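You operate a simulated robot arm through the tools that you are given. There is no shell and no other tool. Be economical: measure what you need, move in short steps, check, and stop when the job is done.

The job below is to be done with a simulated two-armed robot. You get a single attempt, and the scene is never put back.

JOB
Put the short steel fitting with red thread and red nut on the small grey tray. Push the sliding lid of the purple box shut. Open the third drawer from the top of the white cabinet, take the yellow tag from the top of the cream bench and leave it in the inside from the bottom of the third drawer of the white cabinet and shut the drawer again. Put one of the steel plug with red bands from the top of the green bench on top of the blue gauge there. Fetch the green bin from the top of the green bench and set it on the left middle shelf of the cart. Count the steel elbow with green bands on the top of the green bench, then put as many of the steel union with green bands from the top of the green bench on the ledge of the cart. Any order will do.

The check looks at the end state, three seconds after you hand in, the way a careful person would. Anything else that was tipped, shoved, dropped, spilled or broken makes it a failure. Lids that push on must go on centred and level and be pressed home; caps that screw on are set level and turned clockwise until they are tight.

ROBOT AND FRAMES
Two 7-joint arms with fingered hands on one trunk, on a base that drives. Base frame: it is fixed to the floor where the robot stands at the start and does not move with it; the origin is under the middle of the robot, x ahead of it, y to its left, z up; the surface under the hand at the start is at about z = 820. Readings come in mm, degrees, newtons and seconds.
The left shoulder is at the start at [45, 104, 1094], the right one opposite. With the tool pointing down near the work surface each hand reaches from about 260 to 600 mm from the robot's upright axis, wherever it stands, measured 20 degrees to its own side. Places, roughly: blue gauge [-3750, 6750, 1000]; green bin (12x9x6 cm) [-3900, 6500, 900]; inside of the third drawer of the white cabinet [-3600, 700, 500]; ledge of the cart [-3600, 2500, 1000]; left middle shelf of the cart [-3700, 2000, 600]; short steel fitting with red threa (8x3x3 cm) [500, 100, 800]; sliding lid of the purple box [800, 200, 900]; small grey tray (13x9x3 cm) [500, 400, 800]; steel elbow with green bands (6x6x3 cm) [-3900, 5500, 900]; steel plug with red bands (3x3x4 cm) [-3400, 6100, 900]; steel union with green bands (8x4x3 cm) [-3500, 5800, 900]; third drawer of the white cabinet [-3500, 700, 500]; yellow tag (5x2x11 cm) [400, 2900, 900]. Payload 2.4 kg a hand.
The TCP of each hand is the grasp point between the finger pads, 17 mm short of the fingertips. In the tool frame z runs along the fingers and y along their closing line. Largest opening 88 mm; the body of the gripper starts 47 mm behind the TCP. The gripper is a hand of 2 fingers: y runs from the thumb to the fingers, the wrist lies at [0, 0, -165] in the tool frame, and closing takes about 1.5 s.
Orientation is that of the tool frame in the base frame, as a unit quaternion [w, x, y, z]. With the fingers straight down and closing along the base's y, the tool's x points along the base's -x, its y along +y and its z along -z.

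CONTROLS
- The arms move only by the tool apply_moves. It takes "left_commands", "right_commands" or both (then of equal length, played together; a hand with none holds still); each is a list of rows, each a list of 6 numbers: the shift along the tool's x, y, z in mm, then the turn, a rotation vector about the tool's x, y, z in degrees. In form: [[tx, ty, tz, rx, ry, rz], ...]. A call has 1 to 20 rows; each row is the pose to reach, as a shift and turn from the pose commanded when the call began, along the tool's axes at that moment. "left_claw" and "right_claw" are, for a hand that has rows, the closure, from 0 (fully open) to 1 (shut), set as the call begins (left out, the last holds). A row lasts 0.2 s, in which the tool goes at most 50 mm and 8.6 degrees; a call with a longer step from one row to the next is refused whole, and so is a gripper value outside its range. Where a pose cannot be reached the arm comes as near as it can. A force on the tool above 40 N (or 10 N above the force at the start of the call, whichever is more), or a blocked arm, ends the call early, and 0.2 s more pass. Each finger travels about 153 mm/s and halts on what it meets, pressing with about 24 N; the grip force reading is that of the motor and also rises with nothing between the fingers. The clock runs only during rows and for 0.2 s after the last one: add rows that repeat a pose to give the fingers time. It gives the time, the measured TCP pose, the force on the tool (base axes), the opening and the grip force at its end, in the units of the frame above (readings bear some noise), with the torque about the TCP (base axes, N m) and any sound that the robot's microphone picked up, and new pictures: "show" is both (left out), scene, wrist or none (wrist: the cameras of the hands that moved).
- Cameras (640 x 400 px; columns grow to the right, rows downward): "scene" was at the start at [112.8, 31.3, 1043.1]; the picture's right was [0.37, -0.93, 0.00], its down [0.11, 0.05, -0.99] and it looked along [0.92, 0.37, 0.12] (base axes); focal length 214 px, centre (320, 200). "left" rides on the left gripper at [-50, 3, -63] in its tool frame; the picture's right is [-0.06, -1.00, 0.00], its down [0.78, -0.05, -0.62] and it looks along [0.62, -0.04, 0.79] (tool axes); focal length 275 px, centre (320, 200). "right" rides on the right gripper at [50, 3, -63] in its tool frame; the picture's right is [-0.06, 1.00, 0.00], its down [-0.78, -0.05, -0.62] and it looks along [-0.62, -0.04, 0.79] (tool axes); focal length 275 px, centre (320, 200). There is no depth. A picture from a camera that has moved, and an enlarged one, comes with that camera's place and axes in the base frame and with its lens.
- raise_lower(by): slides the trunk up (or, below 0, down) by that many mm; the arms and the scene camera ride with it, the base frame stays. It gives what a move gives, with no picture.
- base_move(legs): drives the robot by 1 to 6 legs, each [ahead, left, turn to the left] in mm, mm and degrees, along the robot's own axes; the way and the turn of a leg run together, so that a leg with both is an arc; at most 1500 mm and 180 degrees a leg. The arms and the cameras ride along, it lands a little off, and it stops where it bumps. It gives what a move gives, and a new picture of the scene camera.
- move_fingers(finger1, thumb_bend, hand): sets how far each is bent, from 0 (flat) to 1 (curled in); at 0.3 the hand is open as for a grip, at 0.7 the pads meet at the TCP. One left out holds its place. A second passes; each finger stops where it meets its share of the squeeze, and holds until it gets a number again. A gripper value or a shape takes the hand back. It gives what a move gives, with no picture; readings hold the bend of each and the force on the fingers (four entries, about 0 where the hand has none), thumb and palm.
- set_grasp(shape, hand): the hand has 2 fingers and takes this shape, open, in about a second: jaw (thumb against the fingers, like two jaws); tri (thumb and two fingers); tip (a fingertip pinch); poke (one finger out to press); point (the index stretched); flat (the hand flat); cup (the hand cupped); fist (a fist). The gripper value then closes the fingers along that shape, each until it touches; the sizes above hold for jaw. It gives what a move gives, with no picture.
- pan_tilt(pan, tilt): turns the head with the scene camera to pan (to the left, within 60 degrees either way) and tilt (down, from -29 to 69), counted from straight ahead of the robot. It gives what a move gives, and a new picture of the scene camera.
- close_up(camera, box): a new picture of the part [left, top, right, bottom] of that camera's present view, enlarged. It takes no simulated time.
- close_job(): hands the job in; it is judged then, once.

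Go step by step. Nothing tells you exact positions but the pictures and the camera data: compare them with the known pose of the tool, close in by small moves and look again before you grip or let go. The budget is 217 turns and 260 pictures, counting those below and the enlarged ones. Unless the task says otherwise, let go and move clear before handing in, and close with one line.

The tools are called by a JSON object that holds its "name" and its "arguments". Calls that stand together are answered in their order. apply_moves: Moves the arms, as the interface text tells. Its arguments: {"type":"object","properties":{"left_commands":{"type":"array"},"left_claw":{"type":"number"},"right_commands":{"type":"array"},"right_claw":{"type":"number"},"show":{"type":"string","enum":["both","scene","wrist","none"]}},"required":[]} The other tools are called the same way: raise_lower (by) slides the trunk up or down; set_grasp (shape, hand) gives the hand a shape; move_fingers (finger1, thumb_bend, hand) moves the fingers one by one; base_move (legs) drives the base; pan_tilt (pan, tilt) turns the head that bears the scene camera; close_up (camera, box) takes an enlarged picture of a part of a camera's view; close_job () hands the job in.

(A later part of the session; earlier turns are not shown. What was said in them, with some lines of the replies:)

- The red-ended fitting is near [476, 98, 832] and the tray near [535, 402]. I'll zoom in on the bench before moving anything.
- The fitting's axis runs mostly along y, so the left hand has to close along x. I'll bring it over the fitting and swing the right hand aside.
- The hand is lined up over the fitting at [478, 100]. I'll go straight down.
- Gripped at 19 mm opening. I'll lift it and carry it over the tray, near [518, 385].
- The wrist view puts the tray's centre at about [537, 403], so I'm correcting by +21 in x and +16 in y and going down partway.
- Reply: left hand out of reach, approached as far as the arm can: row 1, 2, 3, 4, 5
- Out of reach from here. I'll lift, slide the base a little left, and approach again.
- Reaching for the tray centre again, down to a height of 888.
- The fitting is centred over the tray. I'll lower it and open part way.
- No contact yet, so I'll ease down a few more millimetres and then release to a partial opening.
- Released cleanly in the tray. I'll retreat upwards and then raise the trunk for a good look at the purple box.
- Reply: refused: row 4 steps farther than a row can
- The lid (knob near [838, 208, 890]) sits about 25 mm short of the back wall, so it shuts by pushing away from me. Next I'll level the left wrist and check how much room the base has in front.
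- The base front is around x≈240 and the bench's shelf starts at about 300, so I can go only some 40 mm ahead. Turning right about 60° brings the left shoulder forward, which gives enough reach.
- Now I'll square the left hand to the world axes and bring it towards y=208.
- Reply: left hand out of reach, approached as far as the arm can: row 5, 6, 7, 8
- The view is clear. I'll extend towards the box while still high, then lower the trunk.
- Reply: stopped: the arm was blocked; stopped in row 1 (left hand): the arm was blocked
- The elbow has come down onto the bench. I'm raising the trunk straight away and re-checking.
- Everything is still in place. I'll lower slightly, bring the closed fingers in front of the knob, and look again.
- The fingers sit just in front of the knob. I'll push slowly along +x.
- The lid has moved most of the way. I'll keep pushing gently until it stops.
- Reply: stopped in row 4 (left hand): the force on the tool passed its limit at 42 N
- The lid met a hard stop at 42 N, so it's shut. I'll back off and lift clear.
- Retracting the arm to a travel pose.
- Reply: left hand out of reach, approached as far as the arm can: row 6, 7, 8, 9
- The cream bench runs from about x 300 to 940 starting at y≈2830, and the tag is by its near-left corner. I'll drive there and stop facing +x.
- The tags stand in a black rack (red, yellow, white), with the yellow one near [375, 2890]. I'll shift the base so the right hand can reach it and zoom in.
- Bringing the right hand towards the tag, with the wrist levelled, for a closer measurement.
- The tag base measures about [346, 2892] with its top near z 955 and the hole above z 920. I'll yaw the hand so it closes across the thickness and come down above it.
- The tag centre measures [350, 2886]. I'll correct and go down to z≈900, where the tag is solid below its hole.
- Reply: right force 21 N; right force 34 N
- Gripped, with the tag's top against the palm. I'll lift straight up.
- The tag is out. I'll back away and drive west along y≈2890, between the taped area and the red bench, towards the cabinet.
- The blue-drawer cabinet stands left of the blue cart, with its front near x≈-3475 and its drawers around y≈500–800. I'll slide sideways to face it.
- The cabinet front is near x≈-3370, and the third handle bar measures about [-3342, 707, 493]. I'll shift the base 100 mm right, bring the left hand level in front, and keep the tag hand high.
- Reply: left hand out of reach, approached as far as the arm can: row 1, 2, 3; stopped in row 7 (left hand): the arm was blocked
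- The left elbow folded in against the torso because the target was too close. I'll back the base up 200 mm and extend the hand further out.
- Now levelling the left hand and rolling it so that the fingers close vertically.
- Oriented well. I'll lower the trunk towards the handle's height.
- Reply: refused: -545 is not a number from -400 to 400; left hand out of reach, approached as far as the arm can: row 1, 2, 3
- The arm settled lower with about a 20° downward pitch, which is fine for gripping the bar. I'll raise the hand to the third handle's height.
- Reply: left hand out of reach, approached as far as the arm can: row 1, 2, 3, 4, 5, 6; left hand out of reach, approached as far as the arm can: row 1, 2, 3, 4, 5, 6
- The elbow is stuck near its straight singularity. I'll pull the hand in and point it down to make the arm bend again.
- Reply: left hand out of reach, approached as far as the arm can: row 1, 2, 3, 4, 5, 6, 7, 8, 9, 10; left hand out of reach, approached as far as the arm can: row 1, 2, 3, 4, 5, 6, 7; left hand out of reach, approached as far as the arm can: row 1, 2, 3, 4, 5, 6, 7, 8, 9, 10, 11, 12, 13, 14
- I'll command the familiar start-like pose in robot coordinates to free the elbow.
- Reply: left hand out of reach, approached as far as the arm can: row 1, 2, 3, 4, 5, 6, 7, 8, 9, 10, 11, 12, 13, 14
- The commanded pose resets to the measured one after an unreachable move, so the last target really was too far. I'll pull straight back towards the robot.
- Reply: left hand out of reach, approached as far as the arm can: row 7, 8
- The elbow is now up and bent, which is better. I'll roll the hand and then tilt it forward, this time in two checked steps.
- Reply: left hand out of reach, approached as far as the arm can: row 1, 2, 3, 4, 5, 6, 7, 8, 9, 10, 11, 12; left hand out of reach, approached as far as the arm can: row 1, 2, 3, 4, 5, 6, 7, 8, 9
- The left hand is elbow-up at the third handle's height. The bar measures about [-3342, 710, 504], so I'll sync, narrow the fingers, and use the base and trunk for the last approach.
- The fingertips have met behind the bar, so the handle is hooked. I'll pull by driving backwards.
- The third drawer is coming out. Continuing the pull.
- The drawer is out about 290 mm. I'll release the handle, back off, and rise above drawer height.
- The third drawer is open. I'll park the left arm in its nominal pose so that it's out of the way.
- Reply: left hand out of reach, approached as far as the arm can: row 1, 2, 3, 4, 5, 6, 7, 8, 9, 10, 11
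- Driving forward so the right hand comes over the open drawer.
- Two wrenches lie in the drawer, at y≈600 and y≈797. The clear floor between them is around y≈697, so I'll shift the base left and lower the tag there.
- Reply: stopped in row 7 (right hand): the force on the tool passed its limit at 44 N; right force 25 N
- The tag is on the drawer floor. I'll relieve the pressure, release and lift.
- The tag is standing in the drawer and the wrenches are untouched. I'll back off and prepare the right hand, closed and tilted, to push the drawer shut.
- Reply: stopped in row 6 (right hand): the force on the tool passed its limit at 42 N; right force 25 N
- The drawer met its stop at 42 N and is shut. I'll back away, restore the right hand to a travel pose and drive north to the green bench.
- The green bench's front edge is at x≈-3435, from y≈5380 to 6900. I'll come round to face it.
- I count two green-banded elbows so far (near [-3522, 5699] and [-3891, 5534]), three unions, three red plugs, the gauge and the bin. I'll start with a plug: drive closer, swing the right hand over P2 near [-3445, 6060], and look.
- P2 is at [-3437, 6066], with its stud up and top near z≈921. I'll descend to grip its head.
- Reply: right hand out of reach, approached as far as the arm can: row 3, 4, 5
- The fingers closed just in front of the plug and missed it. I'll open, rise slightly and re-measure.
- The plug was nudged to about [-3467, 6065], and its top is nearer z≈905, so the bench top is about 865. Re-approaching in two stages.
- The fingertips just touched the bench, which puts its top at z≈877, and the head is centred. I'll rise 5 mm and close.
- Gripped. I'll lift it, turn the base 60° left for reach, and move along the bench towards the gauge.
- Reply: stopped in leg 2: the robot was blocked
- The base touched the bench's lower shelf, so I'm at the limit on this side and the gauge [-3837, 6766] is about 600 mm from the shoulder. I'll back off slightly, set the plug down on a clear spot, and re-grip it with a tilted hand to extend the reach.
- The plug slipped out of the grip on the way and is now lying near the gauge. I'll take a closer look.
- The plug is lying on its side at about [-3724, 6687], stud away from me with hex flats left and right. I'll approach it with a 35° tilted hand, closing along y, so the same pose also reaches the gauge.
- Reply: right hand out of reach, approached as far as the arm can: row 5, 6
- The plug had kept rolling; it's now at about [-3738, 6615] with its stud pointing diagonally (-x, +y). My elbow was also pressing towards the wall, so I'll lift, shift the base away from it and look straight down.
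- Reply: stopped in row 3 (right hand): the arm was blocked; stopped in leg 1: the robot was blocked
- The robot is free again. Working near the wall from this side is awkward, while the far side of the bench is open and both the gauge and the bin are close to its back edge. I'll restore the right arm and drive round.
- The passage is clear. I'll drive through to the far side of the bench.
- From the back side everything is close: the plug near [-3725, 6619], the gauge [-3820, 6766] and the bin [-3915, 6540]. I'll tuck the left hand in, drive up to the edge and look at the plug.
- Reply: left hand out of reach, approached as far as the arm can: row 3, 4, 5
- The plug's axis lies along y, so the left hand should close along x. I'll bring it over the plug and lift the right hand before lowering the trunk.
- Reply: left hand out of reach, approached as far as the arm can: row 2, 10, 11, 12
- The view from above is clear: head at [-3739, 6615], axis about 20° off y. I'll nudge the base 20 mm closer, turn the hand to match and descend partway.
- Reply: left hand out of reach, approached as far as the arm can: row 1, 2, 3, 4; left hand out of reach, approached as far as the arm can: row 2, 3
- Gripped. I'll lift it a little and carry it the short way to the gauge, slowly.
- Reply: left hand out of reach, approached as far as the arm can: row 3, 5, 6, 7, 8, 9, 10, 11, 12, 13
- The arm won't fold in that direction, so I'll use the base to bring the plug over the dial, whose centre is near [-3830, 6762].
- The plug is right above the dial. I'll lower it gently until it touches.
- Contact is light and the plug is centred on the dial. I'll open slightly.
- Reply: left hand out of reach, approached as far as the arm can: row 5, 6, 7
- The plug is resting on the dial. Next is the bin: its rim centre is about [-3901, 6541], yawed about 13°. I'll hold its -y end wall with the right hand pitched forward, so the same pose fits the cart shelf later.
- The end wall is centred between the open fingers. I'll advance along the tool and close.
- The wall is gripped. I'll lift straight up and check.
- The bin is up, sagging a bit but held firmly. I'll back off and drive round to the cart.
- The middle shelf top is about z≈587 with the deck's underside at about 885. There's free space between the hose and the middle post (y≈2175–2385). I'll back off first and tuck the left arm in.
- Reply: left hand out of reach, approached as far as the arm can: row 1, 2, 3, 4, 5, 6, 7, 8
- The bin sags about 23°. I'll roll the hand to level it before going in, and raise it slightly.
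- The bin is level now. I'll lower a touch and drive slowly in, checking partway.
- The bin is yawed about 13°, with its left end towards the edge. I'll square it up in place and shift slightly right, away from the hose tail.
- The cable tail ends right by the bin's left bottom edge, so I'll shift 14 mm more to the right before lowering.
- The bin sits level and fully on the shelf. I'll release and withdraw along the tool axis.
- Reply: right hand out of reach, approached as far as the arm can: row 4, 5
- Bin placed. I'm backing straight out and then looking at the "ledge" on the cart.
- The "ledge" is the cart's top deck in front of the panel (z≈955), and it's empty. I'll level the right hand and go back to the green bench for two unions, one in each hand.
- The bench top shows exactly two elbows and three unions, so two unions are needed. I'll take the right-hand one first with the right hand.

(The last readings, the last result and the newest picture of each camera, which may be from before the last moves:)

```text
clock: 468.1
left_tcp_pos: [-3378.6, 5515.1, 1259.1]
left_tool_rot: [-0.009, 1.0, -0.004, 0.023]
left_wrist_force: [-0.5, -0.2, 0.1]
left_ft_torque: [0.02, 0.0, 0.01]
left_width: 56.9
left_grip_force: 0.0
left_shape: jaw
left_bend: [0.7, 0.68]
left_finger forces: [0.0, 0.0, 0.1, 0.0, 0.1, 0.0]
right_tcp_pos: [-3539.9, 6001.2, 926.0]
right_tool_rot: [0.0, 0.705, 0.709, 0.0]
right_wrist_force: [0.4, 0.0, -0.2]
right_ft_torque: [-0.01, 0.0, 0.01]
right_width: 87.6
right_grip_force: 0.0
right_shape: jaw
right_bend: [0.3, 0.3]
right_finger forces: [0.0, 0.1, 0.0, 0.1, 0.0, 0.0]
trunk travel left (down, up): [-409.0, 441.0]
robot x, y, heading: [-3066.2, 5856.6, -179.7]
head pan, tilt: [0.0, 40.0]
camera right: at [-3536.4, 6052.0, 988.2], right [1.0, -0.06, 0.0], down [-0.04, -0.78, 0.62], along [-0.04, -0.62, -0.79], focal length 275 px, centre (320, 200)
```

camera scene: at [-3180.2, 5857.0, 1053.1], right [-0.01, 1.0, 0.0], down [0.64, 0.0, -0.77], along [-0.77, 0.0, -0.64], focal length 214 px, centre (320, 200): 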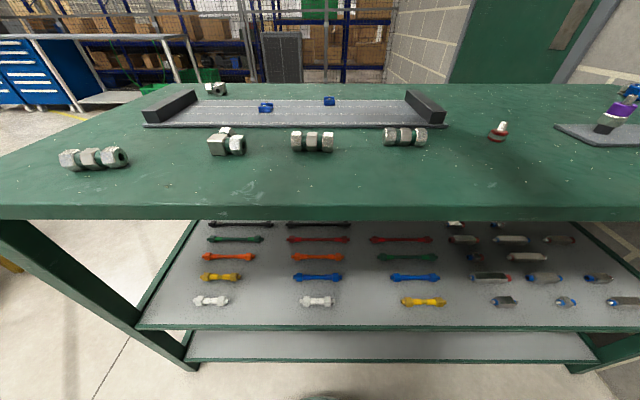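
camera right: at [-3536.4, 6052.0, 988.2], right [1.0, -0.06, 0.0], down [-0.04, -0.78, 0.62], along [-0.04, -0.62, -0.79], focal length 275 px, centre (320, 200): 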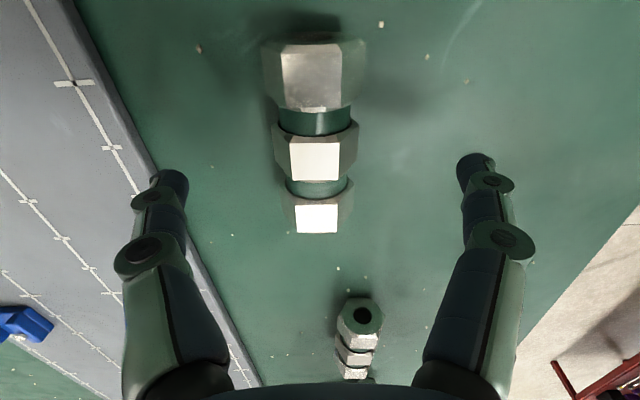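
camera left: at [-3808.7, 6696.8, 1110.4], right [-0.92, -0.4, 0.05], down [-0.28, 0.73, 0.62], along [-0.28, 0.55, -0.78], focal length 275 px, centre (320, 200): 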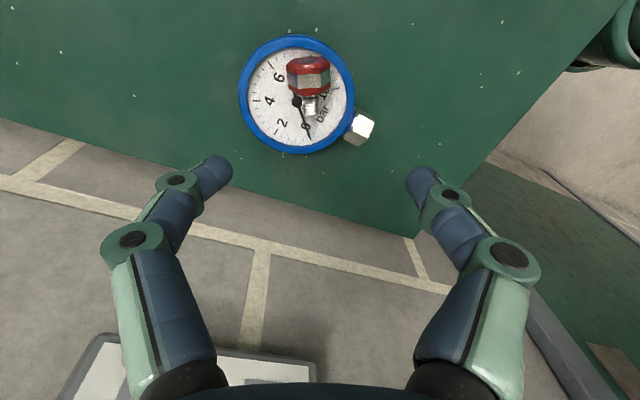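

{"name": "apply_moves", "arguments": {"right_commands": [[1, 0, 14, 0, 0, 0], [1, 0, 27, 0, 0, 0], [1, 0, 27, 0, 0, 0]], "show": "none"}}

{"name": "apply_moves", "arguments": {"right_commands": [[0, 0, 0, 0, 0, 0], [0, 0, 0, 0, 0, 0], [0, 0, 0, 0, 0, 0], [0, 0, 0, 0, 0, 0], [0, 0, 0, 0, 0, 0], [0, 0, 0, 0, 0, 0]], "right_claw": 1, "show": "wrist"}}

```text
clock: 468.9
left_tcp_pos: [-3376.3, 5515.4, 1259.2]
left_tool_rot: [-0.008, 1.0, -0.004, 0.024]
left_wrist_force: [-0.5, 0.5, 0.2]
left_ft_torque: [0.0, -0.01, 0.0]
left_width: 56.9
left_grip_force: 0.0
left_shape: jaw
left_bend: [0.7, 0.68]
left_finger forces: [0.0, 0.0, 0.0, 0.1, 0.1, 0.0]
right_tcp_pos: [-3538.7, 6000.7, 897.8]
right_tool_rot: [0.0, 0.705, 0.709, -0.001]
right_wrist_force: [0.0, -0.5, -0.3]
right_ft_torque: [0.0, -0.01, -0.01]
right_width: 87.7
right_grip_force: 0.1
right_shape: jaw
right_bend: [0.3, 0.3]
right_finger forces: [0.1, 0.0, 0.0, 0.0, 0.1, 0.0]
trunk travel left (down, up): [-409.0, 441.0]
robot x, y, heading: [-3069.7, 5856.8, -179.8]
head pan, tilt: [0.0, 40.0]
```

```text
clock: 470.3
left_tcp_pos: [-3377.3, 5516.6, 1259.9]
left_tool_rot: [-0.008, 1.0, -0.004, 0.024]
left_wrist_force: [-0.2, -0.3, 0.2]
left_ft_torque: [0.0, 0.01, -0.03]
left_width: 57.1
left_grip_force: 0.1
left_shape: jaw
left_bend: [0.7, 0.68]
left_finger forces: [0.0, 0.0, 0.1, 0.0, 0.0, 0.0]
right_tcp_pos: [-3539.6, 6002.4, 898.5]
right_tool_rot: [-0.001, 0.704, 0.71, -0.001]
right_wrist_force: [0.3, -0.1, -0.3]
right_ft_torque: [0.02, -0.01, 0.02]
right_width: 15.9
right_grip_force: 23.9
right_shape: jaw
right_bend: [0.73, 0.72]
right_finger forces: [19.4, 0.0, 0.1, 0.1, 20.1, 0.1]
trunk travel left (down, up): [-409.0, 441.0]
robot x, y, heading: [-3065.7, 5858.3, -179.7]
head pan, tilt: [0.0, 40.0]
camera right: at [-3536.2, 6052.5, 960.7], right [1.0, -0.06, 0.0], down [-0.04, -0.78, 0.62], along [-0.04, -0.62, -0.79], focal length 275 px, centre (320, 200)
```

right: 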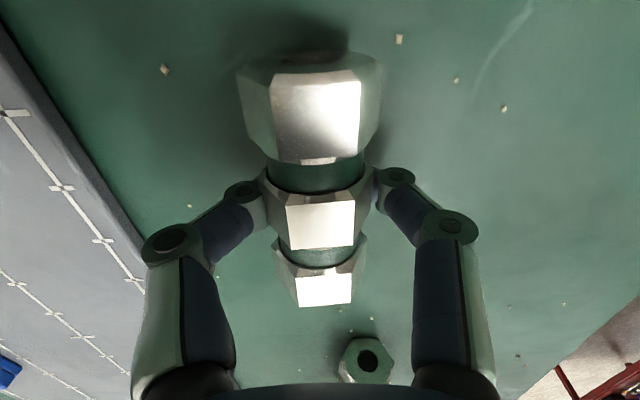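

The union is gripped. I'll lift it, shift the base, and bring the left hand over the middle union.

{"name": "apply_moves", "arguments": {"right_commands": [[0, 0, -20, 0, 0, 0], [0, 0, -60, 0, 0, 0], [0, 0, -105, 0, 0, 0], [0, 0, -150, 0, 0, 0], [0, 0, -200, 0, 0, 0], [0, 0, -200, 0, 0, 0]], "show": "none"}}

{"name": "base_move", "arguments": {"legs": [[0, -95, 0]]}}

{"name": "apply_moves", "arguments": {"left_commands": [[-14, -21, 23, 0, 0, 8.2], [-28, -42, 45, 0, 0, 16.4], [-42, -63, 68, 0, 0, 24.6], [-56, -84, 91, 0, 0, 32.8], [-70, -105, 114, 0, 0, 41], [-83, -126, 136, 0, 0, 49.2], [-97, -147, 159, 0, 0, 57.4], [-111, -168, 182, 0, 0, 65.6], [-125, -189, 205, 0, 0, 73.8], [-139, -210, 227, 0, 0, 82], [-153, -231, 250, 0, 0, 90], [-153, -231, 250, 0, 0, 90]], "left_claw": 0, "show": "both"}}

```text
clock: 471.7
left_tcp_pos: [-3377.4, 5515.4, 1258.4]
left_tool_rot: [-0.009, 1.0, -0.004, 0.024]
left_wrist_force: [-0.1, 0.0, -0.7]
left_ft_torque: [0.07, 0.0, 0.03]
left_width: 56.8
left_grip_force: 0.0
left_shape: jaw
left_bend: [0.7, 0.68]
left_finger forces: [0.1, 0.0, 0.0, 0.0, 0.0, 0.0]
right_tcp_pos: [-3541.0, 6003.6, 1100.3]
right_tool_rot: [0.0, 0.705, 0.71, 0.0]
right_wrist_force: [0.2, 0.6, -1.5]
right_ft_torque: [-0.04, 0.03, -0.01]
right_width: 15.6
right_grip_force: 24.2
right_shape: jaw
right_bend: [0.73, 0.73]
right_finger forces: [19.5, 0.1, 0.0, 0.0, 19.8, 0.1]
trunk travel left (down, up): [-409.0, 441.0]
robot x, y, heading: [-3066.5, 5859.1, -179.7]
head pan, tilt: [0.0, 40.0]
```

```text
clock: 472.8
left_tcp_pos: [-3378.5, 5613.2, 1259.1]
left_tool_rot: [-0.009, 1.0, -0.003, 0.024]
left_wrist_force: [0.1, 1.0, -0.4]
left_ft_torque: [-0.02, 0.02, -0.05]
left_width: 57.1
left_grip_force: 0.0
left_shape: jaw
left_bend: [0.7, 0.68]
left_finger forces: [0.1, 0.2, 0.1, 0.0, 0.1, 0.1]
right_tcp_pos: [-3541.2, 6100.4, 1098.6]
right_tool_rot: [0.0, 0.705, 0.71, -0.001]
right_wrist_force: [0.2, 1.2, -1.3]
right_ft_torque: [-0.04, -0.01, -0.07]
right_width: 15.6
right_grip_force: 24.0
right_shape: jaw
right_bend: [0.73, 0.73]
right_finger forces: [19.5, 0.0, 0.0, 0.1, 19.8, 0.1]
trunk travel left (down, up): [-409.0, 441.0]
robot x, y, heading: [-3065.6, 5955.5, -179.7]
head pan, tilt: [0.0, 40.0]
camera scene: at [-3180.1, 5955.1, 1053.2], right [-0.01, 1.0, 0.0], down [0.64, 0.0, -0.77], along [-0.77, 0.0, -0.64], focal length 214 px, centre (320, 200)
```

scene: 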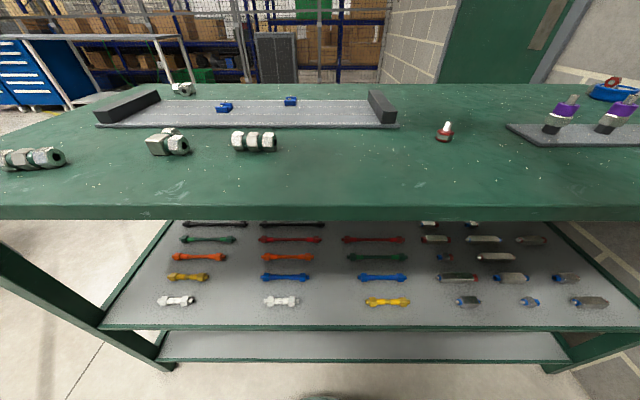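

```text
clock: 475.4
left_tcp_pos: [-3560.1, 5841.1, 986.4]
left_tool_rot: [0.023, -0.704, 0.71, -0.011]
left_wrist_force: [-0.1, 0.0, -0.6]
left_ft_torque: [-0.02, 0.03, 0.0]
left_width: 88.1
left_grip_force: 0.1
left_shape: jaw
left_bend: [0.3, 0.3]
left_finger forces: [0.0, 0.0, 0.0, 0.0, 0.0, 0.0]
left hand out of reach, approached as far as the arm can: row 3, 4, 5, 6, 7, 8, 9, 10, 11, 12
right_tcp_pos: [-3541.8, 6102.1, 1099.6]
right_tool_rot: [0.0, 0.704, 0.71, -0.001]
right_wrist_force: [-0.3, 0.7, -0.8]
right_ft_torque: [0.01, -0.01, -0.04]
right_width: 15.5
right_grip_force: 23.9
right_shape: jaw
right_bend: [0.73, 0.73]
right_finger forces: [19.5, 0.1, 0.0, 0.0, 19.7, 0.0]
trunk travel left (down, up): [-409.0, 441.0]
robot x, y, heading: [-3064.4, 5953.8, -179.9]
head pan, tilt: [0.0, 40.0]
camera scene: at [-3180.1, 5954.5, 1053.2], right [-0.01, 1.0, 0.0], down [0.64, 0.0, -0.77], along [-0.77, 0.0, -0.64], focal length 214 px, centre (320, 200)
camera left: at [-3566.8, 5890.5, 1051.1], right [1.0, 0.05, 0.05], down [0.01, -0.8, 0.61], along [0.07, -0.6, -0.79], focal length 275 px, centre (320, 200)
```

scene: 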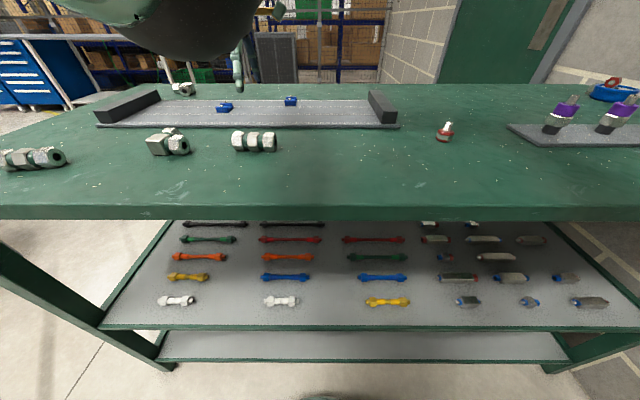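
left: 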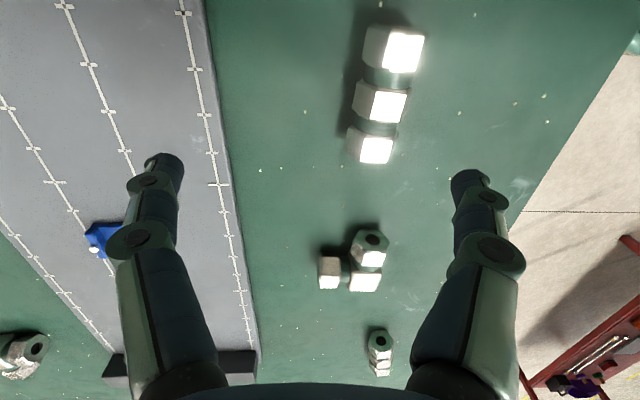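

{"name": "apply_moves", "arguments": {"left_commands": [[0, -13, 15, 0, 0, 0], [-1, -26, 30, 0, 0, 0], [-1, -38, 50, 0, 0, 0], [-1, -38, 60, 0, 0, 0], [-1, -38, 60, 0, 0, 0]], "show": "wrist"}}

```text
clock: 476.6
left_tcp_pos: [-3522.6, 5843.7, 926.7]
left_tool_rot: [0.023, -0.705, 0.709, -0.01]
left_wrist_force: [0.8, -0.3, 0.5]
left_ft_torque: [0.04, 0.01, -0.03]
left_width: 88.0
left_grip_force: 0.0
left_shape: jaw
left_bend: [0.3, 0.3]
left_finger forces: [0.0, 0.0, 0.0, 0.1, 0.0, 0.0]
left hand out of reach, approached as far as the arm can: row 1, 2, 3, 4, 5
right_tcp_pos: [-3541.2, 6099.3, 1099.8]
right_tool_rot: [-0.002, 0.705, 0.709, 0.0]
right_wrist_force: [-0.7, 0.1, -1.1]
right_ft_torque: [0.01, 0.0, 0.0]
right_width: 15.8
right_grip_force: 24.1
right_shape: jaw
right_bend: [0.73, 0.73]
right_finger forces: [19.5, 0.0, 0.1, 0.0, 19.6, 0.1]
trunk travel left (down, up): [-409.0, 441.0]
robot x, y, heading: [-3066.9, 5955.9, -179.8]
head pan, tilt: [0.0, 40.0]
camera left: at [-3528.8, 5892.7, 990.1], right [1.0, 0.06, 0.05], down [0.02, -0.79, 0.61], along [0.07, -0.6, -0.79], focal length 275 px, centre (320, 200)
```

left: 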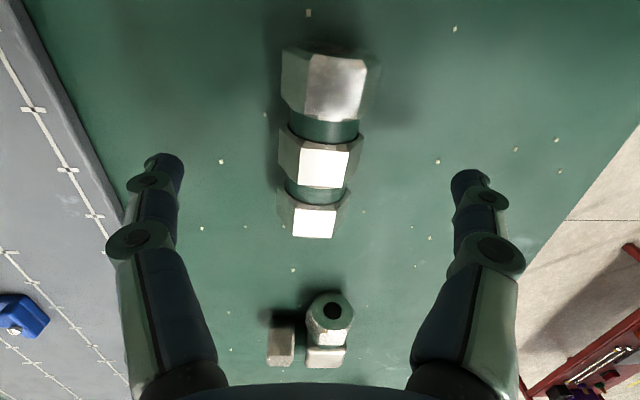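

{"name": "apply_moves", "arguments": {"left_commands": [[0, 0, 14, 0, 0, 0], [0, 0, 27, 0, 0, 0], [0, 0, 27, 0, 0, 0]], "show": "none"}}

{"name": "apply_moves", "arguments": {"left_commands": [[0, 0, 0, 0, 0, 0], [0, 0, 0, 0, 0, 0], [0, 0, 0, 0, 0, 0], [0, 0, 0, 0, 0, 0], [0, 0, 0, 0, 0, 0], [0, 0, 0, 0, 0, 0]], "left_claw": 1, "show": "wrist"}}

```text
clock: 477.4
left_tcp_pos: [-3521.7, 5844.1, 900.9]
left_tool_rot: [0.023, -0.704, 0.709, -0.01]
left_wrist_force: [0.1, 0.4, 0.6]
left_ft_torque: [0.0, 0.02, -0.01]
left_width: 87.9
left_grip_force: 0.0
left_shape: jaw
left_bend: [0.3, 0.3]
left_finger forces: [0.0, 0.0, 0.0, 0.1, 0.0, 0.0]
right_tcp_pos: [-3541.5, 6100.4, 1100.0]
right_tool_rot: [0.0, 0.705, 0.709, -0.001]
right_wrist_force: [-1.0, -0.4, -1.4]
right_ft_torque: [0.03, -0.01, -0.03]
right_width: 15.6
right_grip_force: 23.9
right_shape: jaw
right_bend: [0.73, 0.73]
right_finger forces: [19.5, 0.1, 0.0, 0.0, 19.6, 0.0]
trunk travel left (down, up): [-409.0, 441.0]
robot x, y, heading: [-3063.4, 5957.1, -179.8]
head pan, tilt: [0.0, 40.0]
```

```text
clock: 478.8
left_tcp_pos: [-3522.5, 5843.4, 900.1]
left_tool_rot: [0.022, -0.705, 0.709, -0.011]
left_wrist_force: [0.1, 0.1, -0.6]
left_ft_torque: [-0.02, 0.01, -0.04]
left_width: 18.5
left_grip_force: 24.0
left_shape: jaw
left_bend: [0.73, 0.73]
left_finger forces: [19.9, 0.0, 0.0, 0.0, 19.0, 0.0]
right_tcp_pos: [-3540.8, 6100.4, 1098.3]
right_tool_rot: [-0.001, 0.705, 0.709, 0.0]
right_wrist_force: [-0.6, 0.6, -0.9]
right_ft_torque: [0.02, 0.03, 0.0]
right_width: 15.5
right_grip_force: 23.8
right_shape: jaw
right_bend: [0.73, 0.73]
right_finger forces: [19.6, 0.0, 0.0, 0.1, 19.5, 0.0]
trunk travel left (down, up): [-409.0, 441.0]
robot x, y, heading: [-3066.6, 5954.5, -179.8]
head pan, tilt: [0.0, 40.0]
camera left: at [-3527.7, 5892.4, 964.0], right [1.0, 0.06, 0.05], down [0.01, -0.8, 0.61], along [0.07, -0.6, -0.79], focal length 275 px, centre (320, 200)
```

left: 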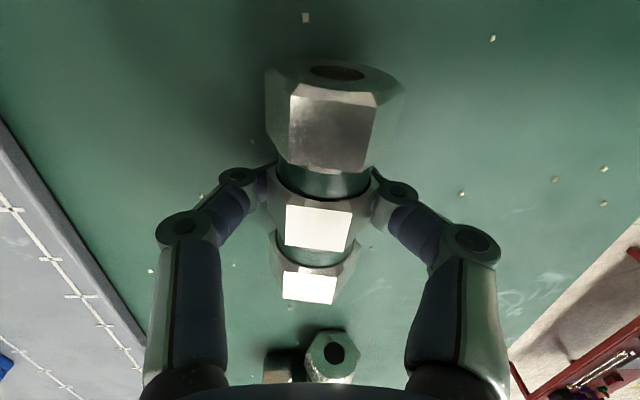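

Both unions are held. I'll raise, back away and drive to the cart.

{"name": "raise_lower", "arguments": {"by": 220}}

{"name": "base_move", "arguments": {"legs": [[-400, 0, 0], [0, 0, 89.8], [1500, 0, 0], [1500, 0, 0], [430, 0, 0], [0, 0, -90]]}}

{"name": "pan_tilt", "arguments": {"pan": 0, "tilt": 35}}

```text
clock: 481.2
left_tcp_pos: [-3520.6, 5845.0, 1120.7]
left_tool_rot: [0.021, -0.705, 0.709, -0.011]
left_wrist_force: [0.6, -0.6, -0.5]
left_ft_torque: [0.02, 0.01, 0.01]
left_width: 18.7
left_grip_force: 23.9
left_shape: jaw
left_bend: [0.73, 0.73]
left_finger forces: [19.9, 0.0, 0.0, 0.0, 18.9, 0.1]
right_tcp_pos: [-3540.8, 6100.3, 1319.5]
right_tool_rot: [0.0, 0.704, 0.71, 0.001]
right_wrist_force: [0.2, 0.0, -0.8]
right_ft_torque: [-0.01, 0.03, -0.01]
right_width: 15.5
right_grip_force: 24.2
right_shape: jaw
right_bend: [0.73, 0.73]
right_finger forces: [19.4, 0.0, 0.1, 0.1, 19.6, 0.1]
trunk travel left (down, up): [-629.0, 221.0]
robot x, y, heading: [-3062.3, 5955.0, -179.7]
head pan, tilt: [0.0, 40.0]
```

```text
clock: 507.8
left_tcp_pos: [-3104.7, 2374.3, 1120.4]
left_tool_rot: [-0.023, 0.709, -0.705, 0.01]
left_wrist_force: [0.3, 0.0, -0.7]
left_ft_torque: [-0.02, -0.01, 0.0]
left_width: 17.3
left_grip_force: 24.1
left_shape: jaw
left_bend: [0.73, 0.73]
left_finger forces: [19.1, 0.1, 0.0, 0.0, 18.4, 0.1]
right_tcp_pos: [-3127.5, 2628.6, 1319.3]
right_tool_rot: [-0.001, 0.701, 0.713, -0.001]
right_wrist_force: [-0.3, 0.9, -1.1]
right_ft_torque: [-0.03, 0.01, -0.03]
right_width: 15.2
right_grip_force: 24.0
right_shape: jaw
right_bend: [0.73, 0.73]
right_finger forces: [18.6, 0.0, 0.1, 0.0, 18.8, 0.1]
trunk travel left (down, up): [-629.0, 221.0]
robot x, y, heading: [-2646.0, 2491.5, -178.9]
head pan, tilt: [0.0, 40.0]
camera scene: at [-2760.7, 2487.3, 1274.3], right [-0.02, 1.0, 0.0], down [0.64, 0.01, -0.77], along [-0.77, -0.01, -0.64], focal length 214 px, centre (320, 200)
```

scene: 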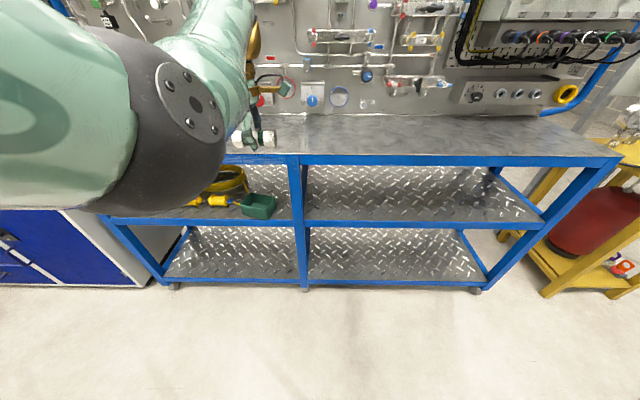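

```text
clock: 508.4
left_tcp_pos: [-3102.7, 2373.8, 1121.3]
left_tool_rot: [-0.023, 0.708, -0.706, 0.011]
left_wrist_force: [1.0, 0.1, -1.2]
left_ft_torque: [-0.01, 0.01, -0.01]
left_width: 17.4
left_grip_force: 24.0
left_shape: jaw
left_bend: [0.73, 0.73]
left_finger forces: [19.1, 0.0, 0.0, 0.1, 18.5, 0.0]
right_tcp_pos: [-3126.7, 2628.7, 1318.6]
right_tool_rot: [0.0, 0.701, 0.714, -0.001]
right_wrist_force: [-0.7, -0.3, -0.5]
right_ft_torque: [0.03, 0.0, 0.02]
right_width: 15.2
right_grip_force: 24.2
right_shape: jaw
right_bend: [0.73, 0.73]
right_finger forces: [18.6, 0.2, 0.0, 0.0, 18.8, 0.1]
trunk travel left (down, up): [-629.0, 221.0]
robot x, y, heading: [-2647.4, 2490.2, -179.1]
head pan, tilt: [0.0, 35.0]
camera scene: at [-2763.8, 2487.2, 1281.8], right [-0.02, 1.0, 0.0], down [0.57, 0.01, -0.82], along [-0.82, -0.01, -0.57], focal length 214 px, centre (320, 200)
```

scene: 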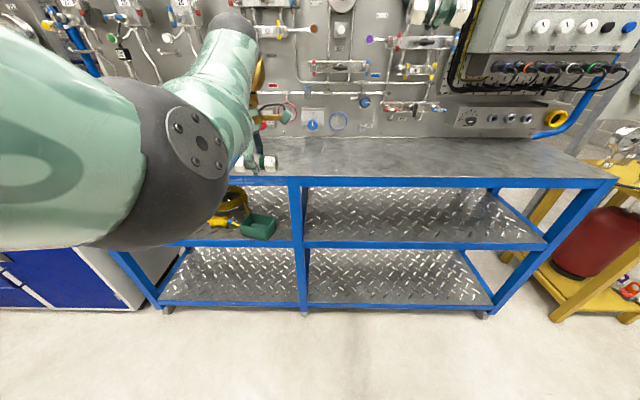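

The deck is clear (z≈955, front edge x≈-3361). I'll drive up and lower the left union first.

{"name": "base_move", "arguments": {"legs": [[325, 0, -0.9]]}}

{"name": "raise_lower", "arguments": {"by": -120}}

{"name": "apply_moves", "arguments": {"left_commands": [[0, 0, 5, 0, 0, 0], [0, 0, 10, 0, 0, 0], [0, 0, 10, 0, 0, 0]], "show": "wrist"}}

```text
clock: 510.6
left_tcp_pos: [-3434.5, 2375.0, 1120.3]
left_tool_rot: [0.023, -0.704, 0.71, -0.011]
left_wrist_force: [-0.9, -0.8, -1.1]
left_ft_torque: [0.01, 0.03, -0.03]
left_width: 17.4
left_grip_force: 23.7
left_shape: jaw
left_bend: [0.73, 0.73]
left_finger forces: [19.1, 0.1, 0.0, 0.1, 18.5, 0.0]
right_tcp_pos: [-3453.0, 2631.5, 1318.2]
right_tool_rot: [0.0, 0.705, 0.709, 0.0]
right_wrist_force: [0.1, -1.0, -0.9]
right_ft_torque: [-0.01, 0.0, -0.01]
right_width: 15.3
right_grip_force: 23.7
right_shape: jaw
right_bend: [0.73, 0.73]
right_finger forces: [18.6, 0.1, 0.0, 0.0, 18.9, 0.0]
trunk travel left (down, up): [-629.0, 221.0]
robot x, y, heading: [-2975.6, 2486.2, -179.6]
head pan, tilt: [0.0, 35.0]
camera scene: at [-3092.9, 2485.0, 1281.7], right [0.0, 1.0, 0.0], down [0.57, 0.0, -0.82], along [-0.82, 0.0, -0.57], focal length 214 px, centre (320, 200)
```

scene: 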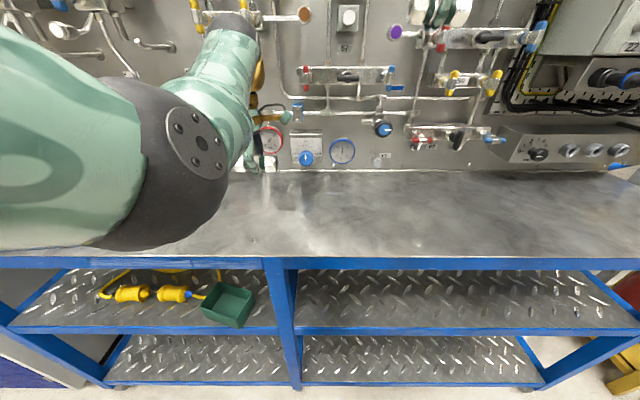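

```text
clock: 512.1
left_tcp_pos: [-3432.0, 2374.6, 1001.1]
left_tool_rot: [0.023, -0.705, 0.709, -0.011]
left_wrist_force: [0.3, 0.2, -0.6]
left_ft_torque: [0.02, 0.04, 0.03]
left_width: 17.3
left_grip_force: 23.8
left_shape: jaw
left_bend: [0.73, 0.73]
left_finger forces: [19.1, 0.0, 0.1, 0.0, 18.4, 0.0]
right_tcp_pos: [-3452.8, 2630.1, 1198.6]
right_tool_rot: [-0.001, 0.705, 0.709, 0.0]
right_wrist_force: [0.1, 0.6, -0.8]
right_ft_torque: [-0.01, 0.03, 0.02]
right_width: 14.9
right_grip_force: 24.2
right_shape: jaw
right_bend: [0.73, 0.73]
right_finger forces: [18.6, 0.1, 0.0, 0.0, 18.8, 0.0]
trunk travel left (down, up): [-509.0, 341.0]
robot x, y, heading: [-2978.6, 2484.6, -179.4]
head pan, tilt: [0.0, 35.0]
```

```text
clock: 512.9
left_tcp_pos: [-3432.0, 2375.2, 991.6]
left_tool_rot: [0.023, -0.704, 0.709, -0.01]
left_wrist_force: [0.6, -1.7, -0.3]
left_ft_torque: [0.03, 0.01, -0.01]
left_width: 17.0
left_grip_force: 23.9
left_shape: jaw
left_bend: [0.73, 0.73]
left_finger forces: [19.0, 0.0, 0.1, 0.0, 18.4, 0.0]
right_tcp_pos: [-3452.7, 2630.9, 1198.2]
right_tool_rot: [0.001, 0.705, 0.709, 0.0]
right_wrist_force: [-0.5, -0.4, -0.8]
right_ft_torque: [0.01, 0.0, -0.02]
right_width: 15.2
right_grip_force: 23.9
right_shape: jaw
right_bend: [0.73, 0.73]
right_finger forces: [18.6, 0.0, 0.0, 0.0, 18.8, 0.0]
trunk travel left (down, up): [-509.0, 341.0]
robot x, y, heading: [-2980.0, 2486.6, -179.6]
head pan, tilt: [0.0, 35.0]
camera left: at [-3438.2, 2423.8, 1054.7], right [1.0, 0.05, 0.05], down [0.01, -0.8, 0.61], along [0.07, -0.6, -0.79], focal length 275 px, centre (320, 200)
```

left: 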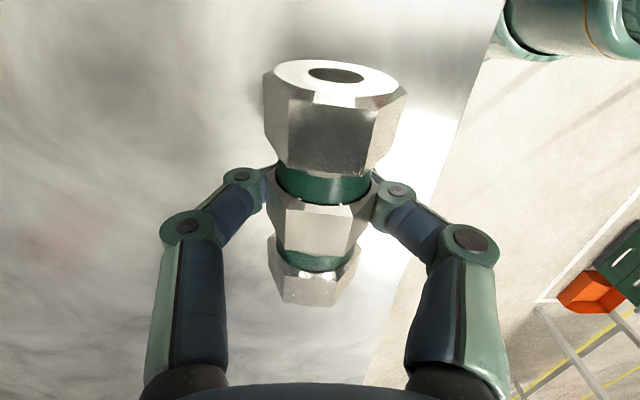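

{"name": "apply_moves", "arguments": {"left_commands": [[0, 0, 4, 0, 0, 0], [0, 0, 8, 0, 0, 0], [0, 0, 11, 0, 0, 0], [0, 0, 14, 0, 0, 0], [0, 0, 17, 0, 0, 0], [0, 0, 20, 0, 0, 0], [0, 0, 23, 0, 0, 0], [0, 0, 26, 0, 0, 0]], "show": "none"}}

```text
clock: 514.7
left_tcp_pos: [-3432.0, 2377.5, 964.8]
left_tool_rot: [0.021, -0.704, 0.71, -0.008]
left_wrist_force: [-4.0, 0.8, 12.8]
left_ft_torque: [-0.05, 0.15, 0.02]
left_width: 18.8
left_grip_force: 24.0
left_shape: jaw
left_bend: [0.75, 0.73]
left_finger forces: [34.2, 0.0, 0.0, 0.0, 21.8, 0.1]
right_tcp_pos: [-3453.0, 2630.9, 1199.1]
right_tool_rot: [0.0, 0.705, 0.709, -0.001]
right_wrist_force: [-0.3, 0.1, -0.9]
right_ft_torque: [0.03, 0.02, 0.01]
right_width: 15.0
right_grip_force: 24.1
right_shape: jaw
right_bend: [0.73, 0.73]
right_finger forces: [18.6, 0.1, 0.1, 0.0, 18.8, 0.0]
trunk travel left (down, up): [-509.0, 341.0]
robot x, y, heading: [-2977.6, 2485.4, -179.6]
head pan, tilt: [0.0, 35.0]
```

Contact. Releasing the left union and lifting away.

{"name": "apply_moves", "arguments": {"left_commands": [[0, 0, -1, 0, 0, 0], [0, 0, -1, 0, 0, 0], [0, 0, -1, 0, 0, 0], [0, 0, -1, 0, 0, 0], [0, 0, -1, 0, 0, 0]], "left_claw": 0.4, "show": "none"}}

{"name": "apply_moves", "arguments": {"left_commands": [[0, 0, -10, 0, 0, 0], [0, 0, -30, 0, 0, 0], [0, 0, -60, 0, 0, 0], [0, 0, -100, 0, 0, 0], [0, 0, -100, 0, 0, 0]], "show": "wrist"}}

```text
clock: 515.9
left_tcp_pos: [-3430.4, 2377.0, 965.7]
left_tool_rot: [0.023, -0.704, 0.71, -0.011]
left_wrist_force: [2.1, 0.4, 8.7]
left_ft_torque: [-0.03, 0.06, 0.01]
left_width: 42.5
left_grip_force: 0.1
left_shape: jaw
left_bend: [0.78, 0.71]
left_finger forces: [7.7, 0.0, 0.1, 0.0, 0.1, 0.0]
right_tcp_pos: [-3452.8, 2629.6, 1198.8]
right_tool_rot: [-0.001, 0.706, 0.709, -0.001]
right_wrist_force: [0.1, 0.4, -1.0]
right_ft_torque: [-0.03, 0.0, 0.02]
right_width: 15.0
right_grip_force: 23.7
right_shape: jaw
right_bend: [0.73, 0.73]
right_finger forces: [18.6, 0.0, 0.0, 0.0, 18.8, 0.0]
trunk travel left (down, up): [-509.0, 341.0]
robot x, y, heading: [-2979.6, 2485.0, -179.8]
head pan, tilt: [0.0, 35.0]
```

```text
clock: 517.1
left_tcp_pos: [-3449.8, 2370.6, 1059.2]
left_tool_rot: [0.023, -0.704, 0.71, -0.011]
left_wrist_force: [0.0, -0.2, 1.0]
left_ft_torque: [-0.02, 0.02, -0.01]
left_width: 52.4
left_grip_force: 0.0
left_shape: jaw
left_bend: [0.71, 0.71]
left_finger forces: [0.1, 0.0, 0.1, 0.0, 0.0, 0.0]
left hand out of reach, approached as far as the arm can: row 4, 5
right_tcp_pos: [-3453.4, 2631.4, 1199.2]
right_tool_rot: [-0.002, 0.705, 0.709, 0.0]
right_wrist_force: [-0.6, -0.3, -1.3]
right_ft_torque: [0.0, 0.01, -0.02]
right_width: 14.8
right_grip_force: 23.9
right_shape: jaw
right_bend: [0.73, 0.73]
right_finger forces: [18.5, 0.0, 0.1, 0.0, 18.8, 0.0]
trunk travel left (down, up): [-509.0, 341.0]
robot x, y, heading: [-2976.5, 2486.7, -179.8]
head pan, tilt: [0.0, 35.0]
camera left: at [-3454.7, 2420.2, 1121.9], right [1.0, 0.05, 0.05], down [0.01, -0.79, 0.61], along [0.07, -0.6, -0.79], focal length 275 px, centre (320, 200)
```

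left: 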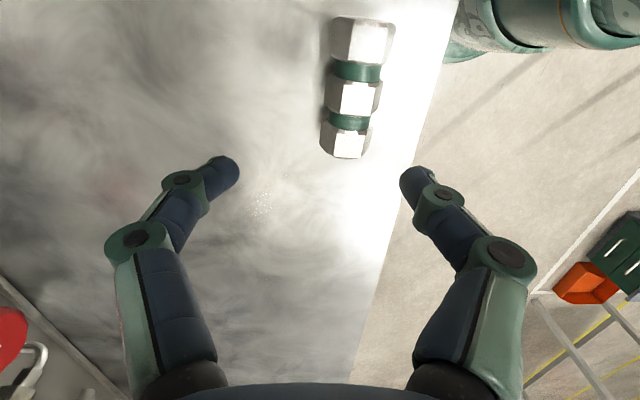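

Union one is on the deck. Now I'll lower the right one.

{"name": "apply_moves", "arguments": {"right_commands": [[0, 0, 40, 0, 0, 0], [0, 0, 80, 0, 0, 0], [0, 0, 120, 0, 0, 0], [0, 0, 160, 0, 0, 0], [0, 0, 195, 0, 0, 0], [0, 0, 212, 0, 0, 0], [0, 0, 212, 0, 0, 0]], "show": "wrist"}}

```text
clock: 518.7
left_tcp_pos: [-3448.7, 2372.0, 1058.8]
left_tool_rot: [0.023, -0.704, 0.71, -0.011]
left_wrist_force: [0.2, -0.6, -0.3]
left_ft_torque: [0.0, 0.02, 0.03]
left_width: 52.8
left_grip_force: 0.1
left_shape: jaw
left_bend: [0.71, 0.71]
left_finger forces: [0.0, 0.0, 0.0, 0.0, 0.1, 0.1]
right_tcp_pos: [-3453.7, 2631.4, 987.5]
right_tool_rot: [-0.001, 0.705, 0.709, 0.0]
right_wrist_force: [0.5, -0.1, -0.6]
right_ft_torque: [0.01, 0.0, -0.03]
right_width: 14.2
right_grip_force: 24.0
right_shape: jaw
right_bend: [0.73, 0.73]
right_finger forces: [18.4, 0.1, 0.0, 0.0, 18.5, 0.1]
trunk travel left (down, up): [-509.0, 341.0]
robot x, y, heading: [-2976.9, 2484.5, -179.8]
head pan, tilt: [0.0, 35.0]
camera right: at [-3449.9, 2680.7, 1050.1], right [1.0, -0.06, 0.0], down [-0.04, -0.78, 0.62], along [-0.04, -0.62, -0.79], focal length 275 px, centre (320, 200)
```

right: 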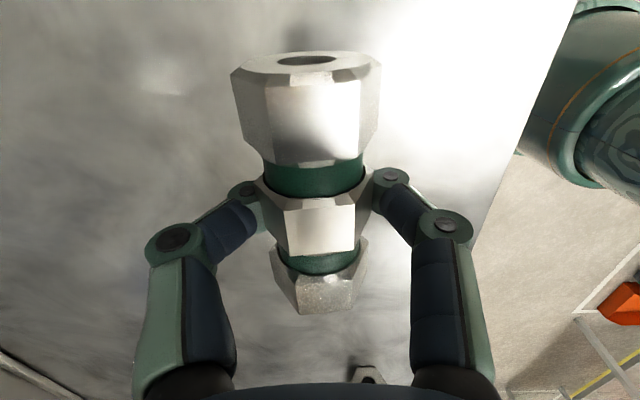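

{"name": "apply_moves", "arguments": {"right_commands": [[0, 0, 6, 0, 0, 0], [0, 0, 12, 0, 0, 0], [0, 0, 15, 0, 0, 0], [0, 0, 18, 0, 0, 0], [0, 0, 21, 0, 0, 0], [0, 0, 23, 0, 0, 0]], "show": "none"}}

```text
clock: 520.1
left_tcp_pos: [-3448.4, 2371.6, 1059.2]
left_tool_rot: [0.023, -0.704, 0.709, -0.01]
left_wrist_force: [0.3, -0.1, -1.0]
left_ft_torque: [-0.03, -0.01, -0.01]
left_width: 52.9
left_grip_force: 0.1
left_shape: jaw
left_bend: [0.71, 0.71]
left_finger forces: [0.0, 0.0, 0.0, 0.0, 0.0, 0.0]
right_tcp_pos: [-3453.7, 2630.5, 967.4]
right_tool_rot: [-0.001, 0.706, 0.709, -0.002]
right_wrist_force: [1.0, 2.9, 11.8]
right_ft_torque: [0.0, -0.03, -0.03]
right_width: 15.3
right_grip_force: 24.1
right_shape: jaw
right_bend: [0.74, 0.73]
right_finger forces: [28.2, 0.0, 0.0, 0.0, 24.3, 0.0]
trunk travel left (down, up): [-509.0, 341.0]
robot x, y, heading: [-2976.3, 2483.6, -179.5]
head pan, tilt: [0.0, 35.0]
```

Contact. I'll release and lift.

{"name": "apply_moves", "arguments": {"right_commands": [[0, 0, -1, 0, 0, 0], [0, 0, -1, 0, 0, 0], [0, 0, -1, 0, 0, 0], [0, 0, -1, 0, 0, 0], [0, 0, -1, 0, 0, 0]], "right_claw": 0.4, "show": "none"}}

{"name": "apply_moves", "arguments": {"right_commands": [[0, 0, -10, 0, 0, 0], [0, 0, -30, 0, 0, 0], [0, 0, -60, 0, 0, 0], [0, 0, -100, 0, 0, 0], [0, 0, -140, 0, 0, 0], [0, 0, -140, 0, 0, 0]], "show": "wrist"}}

{"name": "base_move", "arguments": {"legs": [[-400, 0, 0]]}}

{"name": "close_up", "arguments": {"camera": "scene", "box": [160, 120, 480, 280]}}

```text
clock: 521.3
left_tcp_pos: [-3448.7, 2370.3, 1058.9]
left_tool_rot: [0.022, -0.705, 0.709, -0.01]
left_wrist_force: [0.0, -0.7, 0.3]
left_ft_torque: [0.02, 0.0, 0.0]
left_width: 52.6
left_grip_force: 0.0
left_shape: jaw
left_bend: [0.71, 0.71]
left_finger forces: [0.0, 0.0, 0.0, 0.0, 0.1, 0.1]
right_tcp_pos: [-3453.3, 2630.4, 966.3]
right_tool_rot: [-0.002, 0.705, 0.709, -0.002]
right_wrist_force: [-0.4, -1.3, 17.1]
right_ft_torque: [-0.02, 0.11, -0.03]
right_width: 41.8
right_grip_force: 0.0
right_shape: jaw
right_bend: [0.76, 0.73]
right_finger forces: [7.6, 0.0, 0.1, 0.0, 9.6, 0.1]
trunk travel left (down, up): [-509.0, 341.0]
robot x, y, heading: [-2980.2, 2485.2, -179.8]
head pan, tilt: [0.0, 35.0]
```

```text
clock: 522.7
left_tcp_pos: [-3449.5, 2371.3, 1058.5]
left_tool_rot: [0.023, -0.704, 0.71, -0.011]
left_wrist_force: [-0.4, -0.8, 0.3]
left_ft_torque: [0.01, 0.01, -0.02]
left_width: 52.7
left_grip_force: 0.0
left_shape: jaw
left_bend: [0.71, 0.71]
left_finger forces: [0.0, 0.1, 0.0, 0.1, 0.1, 0.0]
right_tcp_pos: [-3452.3, 2632.7, 1106.6]
right_tool_rot: [-0.001, 0.705, 0.709, 0.0]
right_wrist_force: [-0.4, -0.6, -0.3]
right_ft_torque: [0.02, -0.02, -0.01]
right_width: 52.6
right_grip_force: 0.0
right_shape: jaw
right_bend: [0.71, 0.71]
right_finger forces: [0.0, 0.1, 0.0, 0.1, 0.1, 0.0]
trunk travel left (down, up): [-509.0, 341.0]
robot x, y, heading: [-2982.3, 2489.1, -179.8]
head pan, tilt: [0.0, 35.0]
camera right: at [-3448.8, 2683.4, 1168.5], right [1.0, -0.06, 0.0], down [-0.04, -0.78, 0.62], along [-0.04, -0.62, -0.79], focal length 275 px, centre (320, 200)
```

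right: 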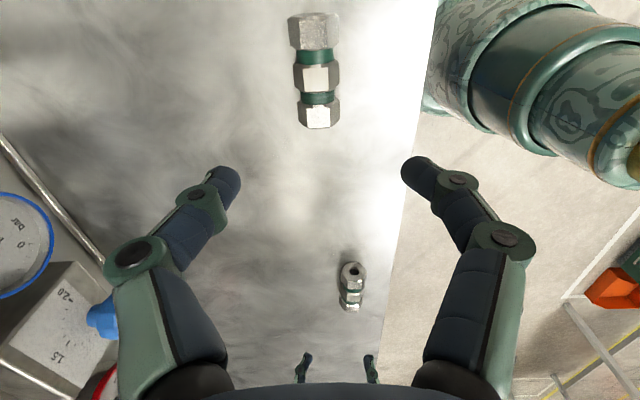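

```text
clock: 525.2
left_tcp_pos: [-3051.7, 2376.7, 1057.6]
left_tool_rot: [0.023, -0.7, 0.713, -0.011]
left_wrist_force: [0.0, 0.3, -0.3]
left_ft_torque: [-0.04, 0.01, 0.03]
left_width: 52.7
left_grip_force: 0.1
left_shape: jaw
left_bend: [0.71, 0.71]
left_finger forces: [0.0, 0.1, 0.0, 0.1, 0.0, 0.0]
right_tcp_pos: [-3051.2, 2637.5, 1105.3]
right_tool_rot: [0.0, 0.709, 0.705, -0.001]
right_wrist_force: [-0.2, 0.0, -0.5]
right_ft_torque: [-0.01, -0.01, 0.03]
right_width: 52.6
right_grip_force: 0.0
right_shape: jaw
right_bend: [0.71, 0.71]
right_finger forces: [0.0, 0.0, 0.1, 0.0, 0.0, 0.0]
trunk travel left (down, up): [-509.0, 341.0]
robot x, y, heading: [-2577.1, 2486.6, 179.8]
head pan, tilt: [0.0, 35.0]
camera scene: at [-2695.1, 2486.0, 1161.5], right [0.01, 1.0, 0.0], down [0.57, 0.0, -0.82], along [-0.82, 0.01, -0.57], focal length 214 px, centre (320, 200)
```

scene: 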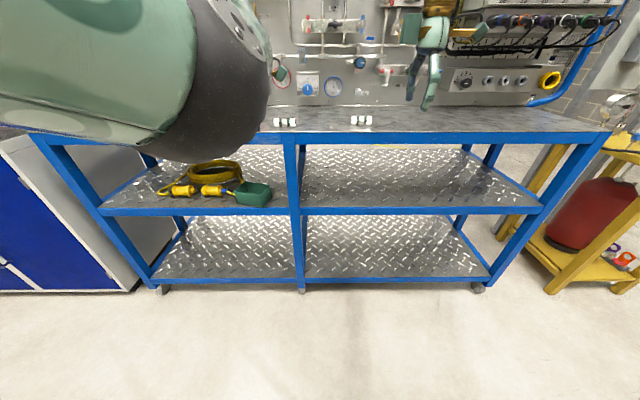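

```text
2.00 times, centred on (320, 200) of scene
camera zoom: at [-2695.1, 2486.0, 1161.5], right [0.01, 1.0, 0.0], down [0.57, 0.0, -0.82], along [-0.82, 0.01, -0.57], focal length 429 px, centre (320, 200)
```

zoom: 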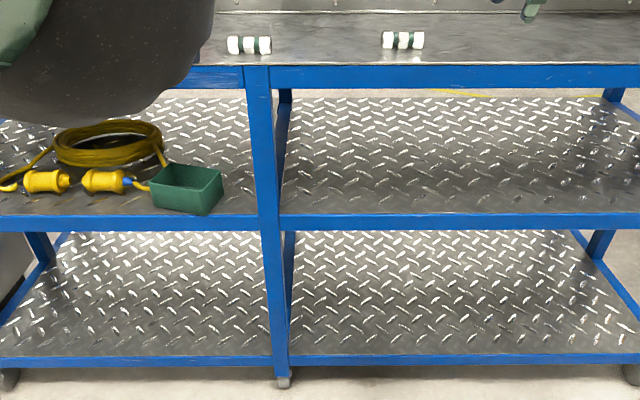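

All the pieces are in place: both unions are on the deck, the bin is on the left middle shelf, the hands are clear and the earlier tasks are done. Handing in.

{"name": "close_job", "arguments": {}}

```text
The job is handed in.
```

All six tasks are finished and handed in: fitting on the tray, lid shut, tag in the closed third drawer, plug on the gauge, bin on the cart's left middle shelf, and two unions (for two elbows) on the cart's top deck, which I took to be the ledge; I dropped the plug once on the bench on the way, so it lies on its side on the gauge.
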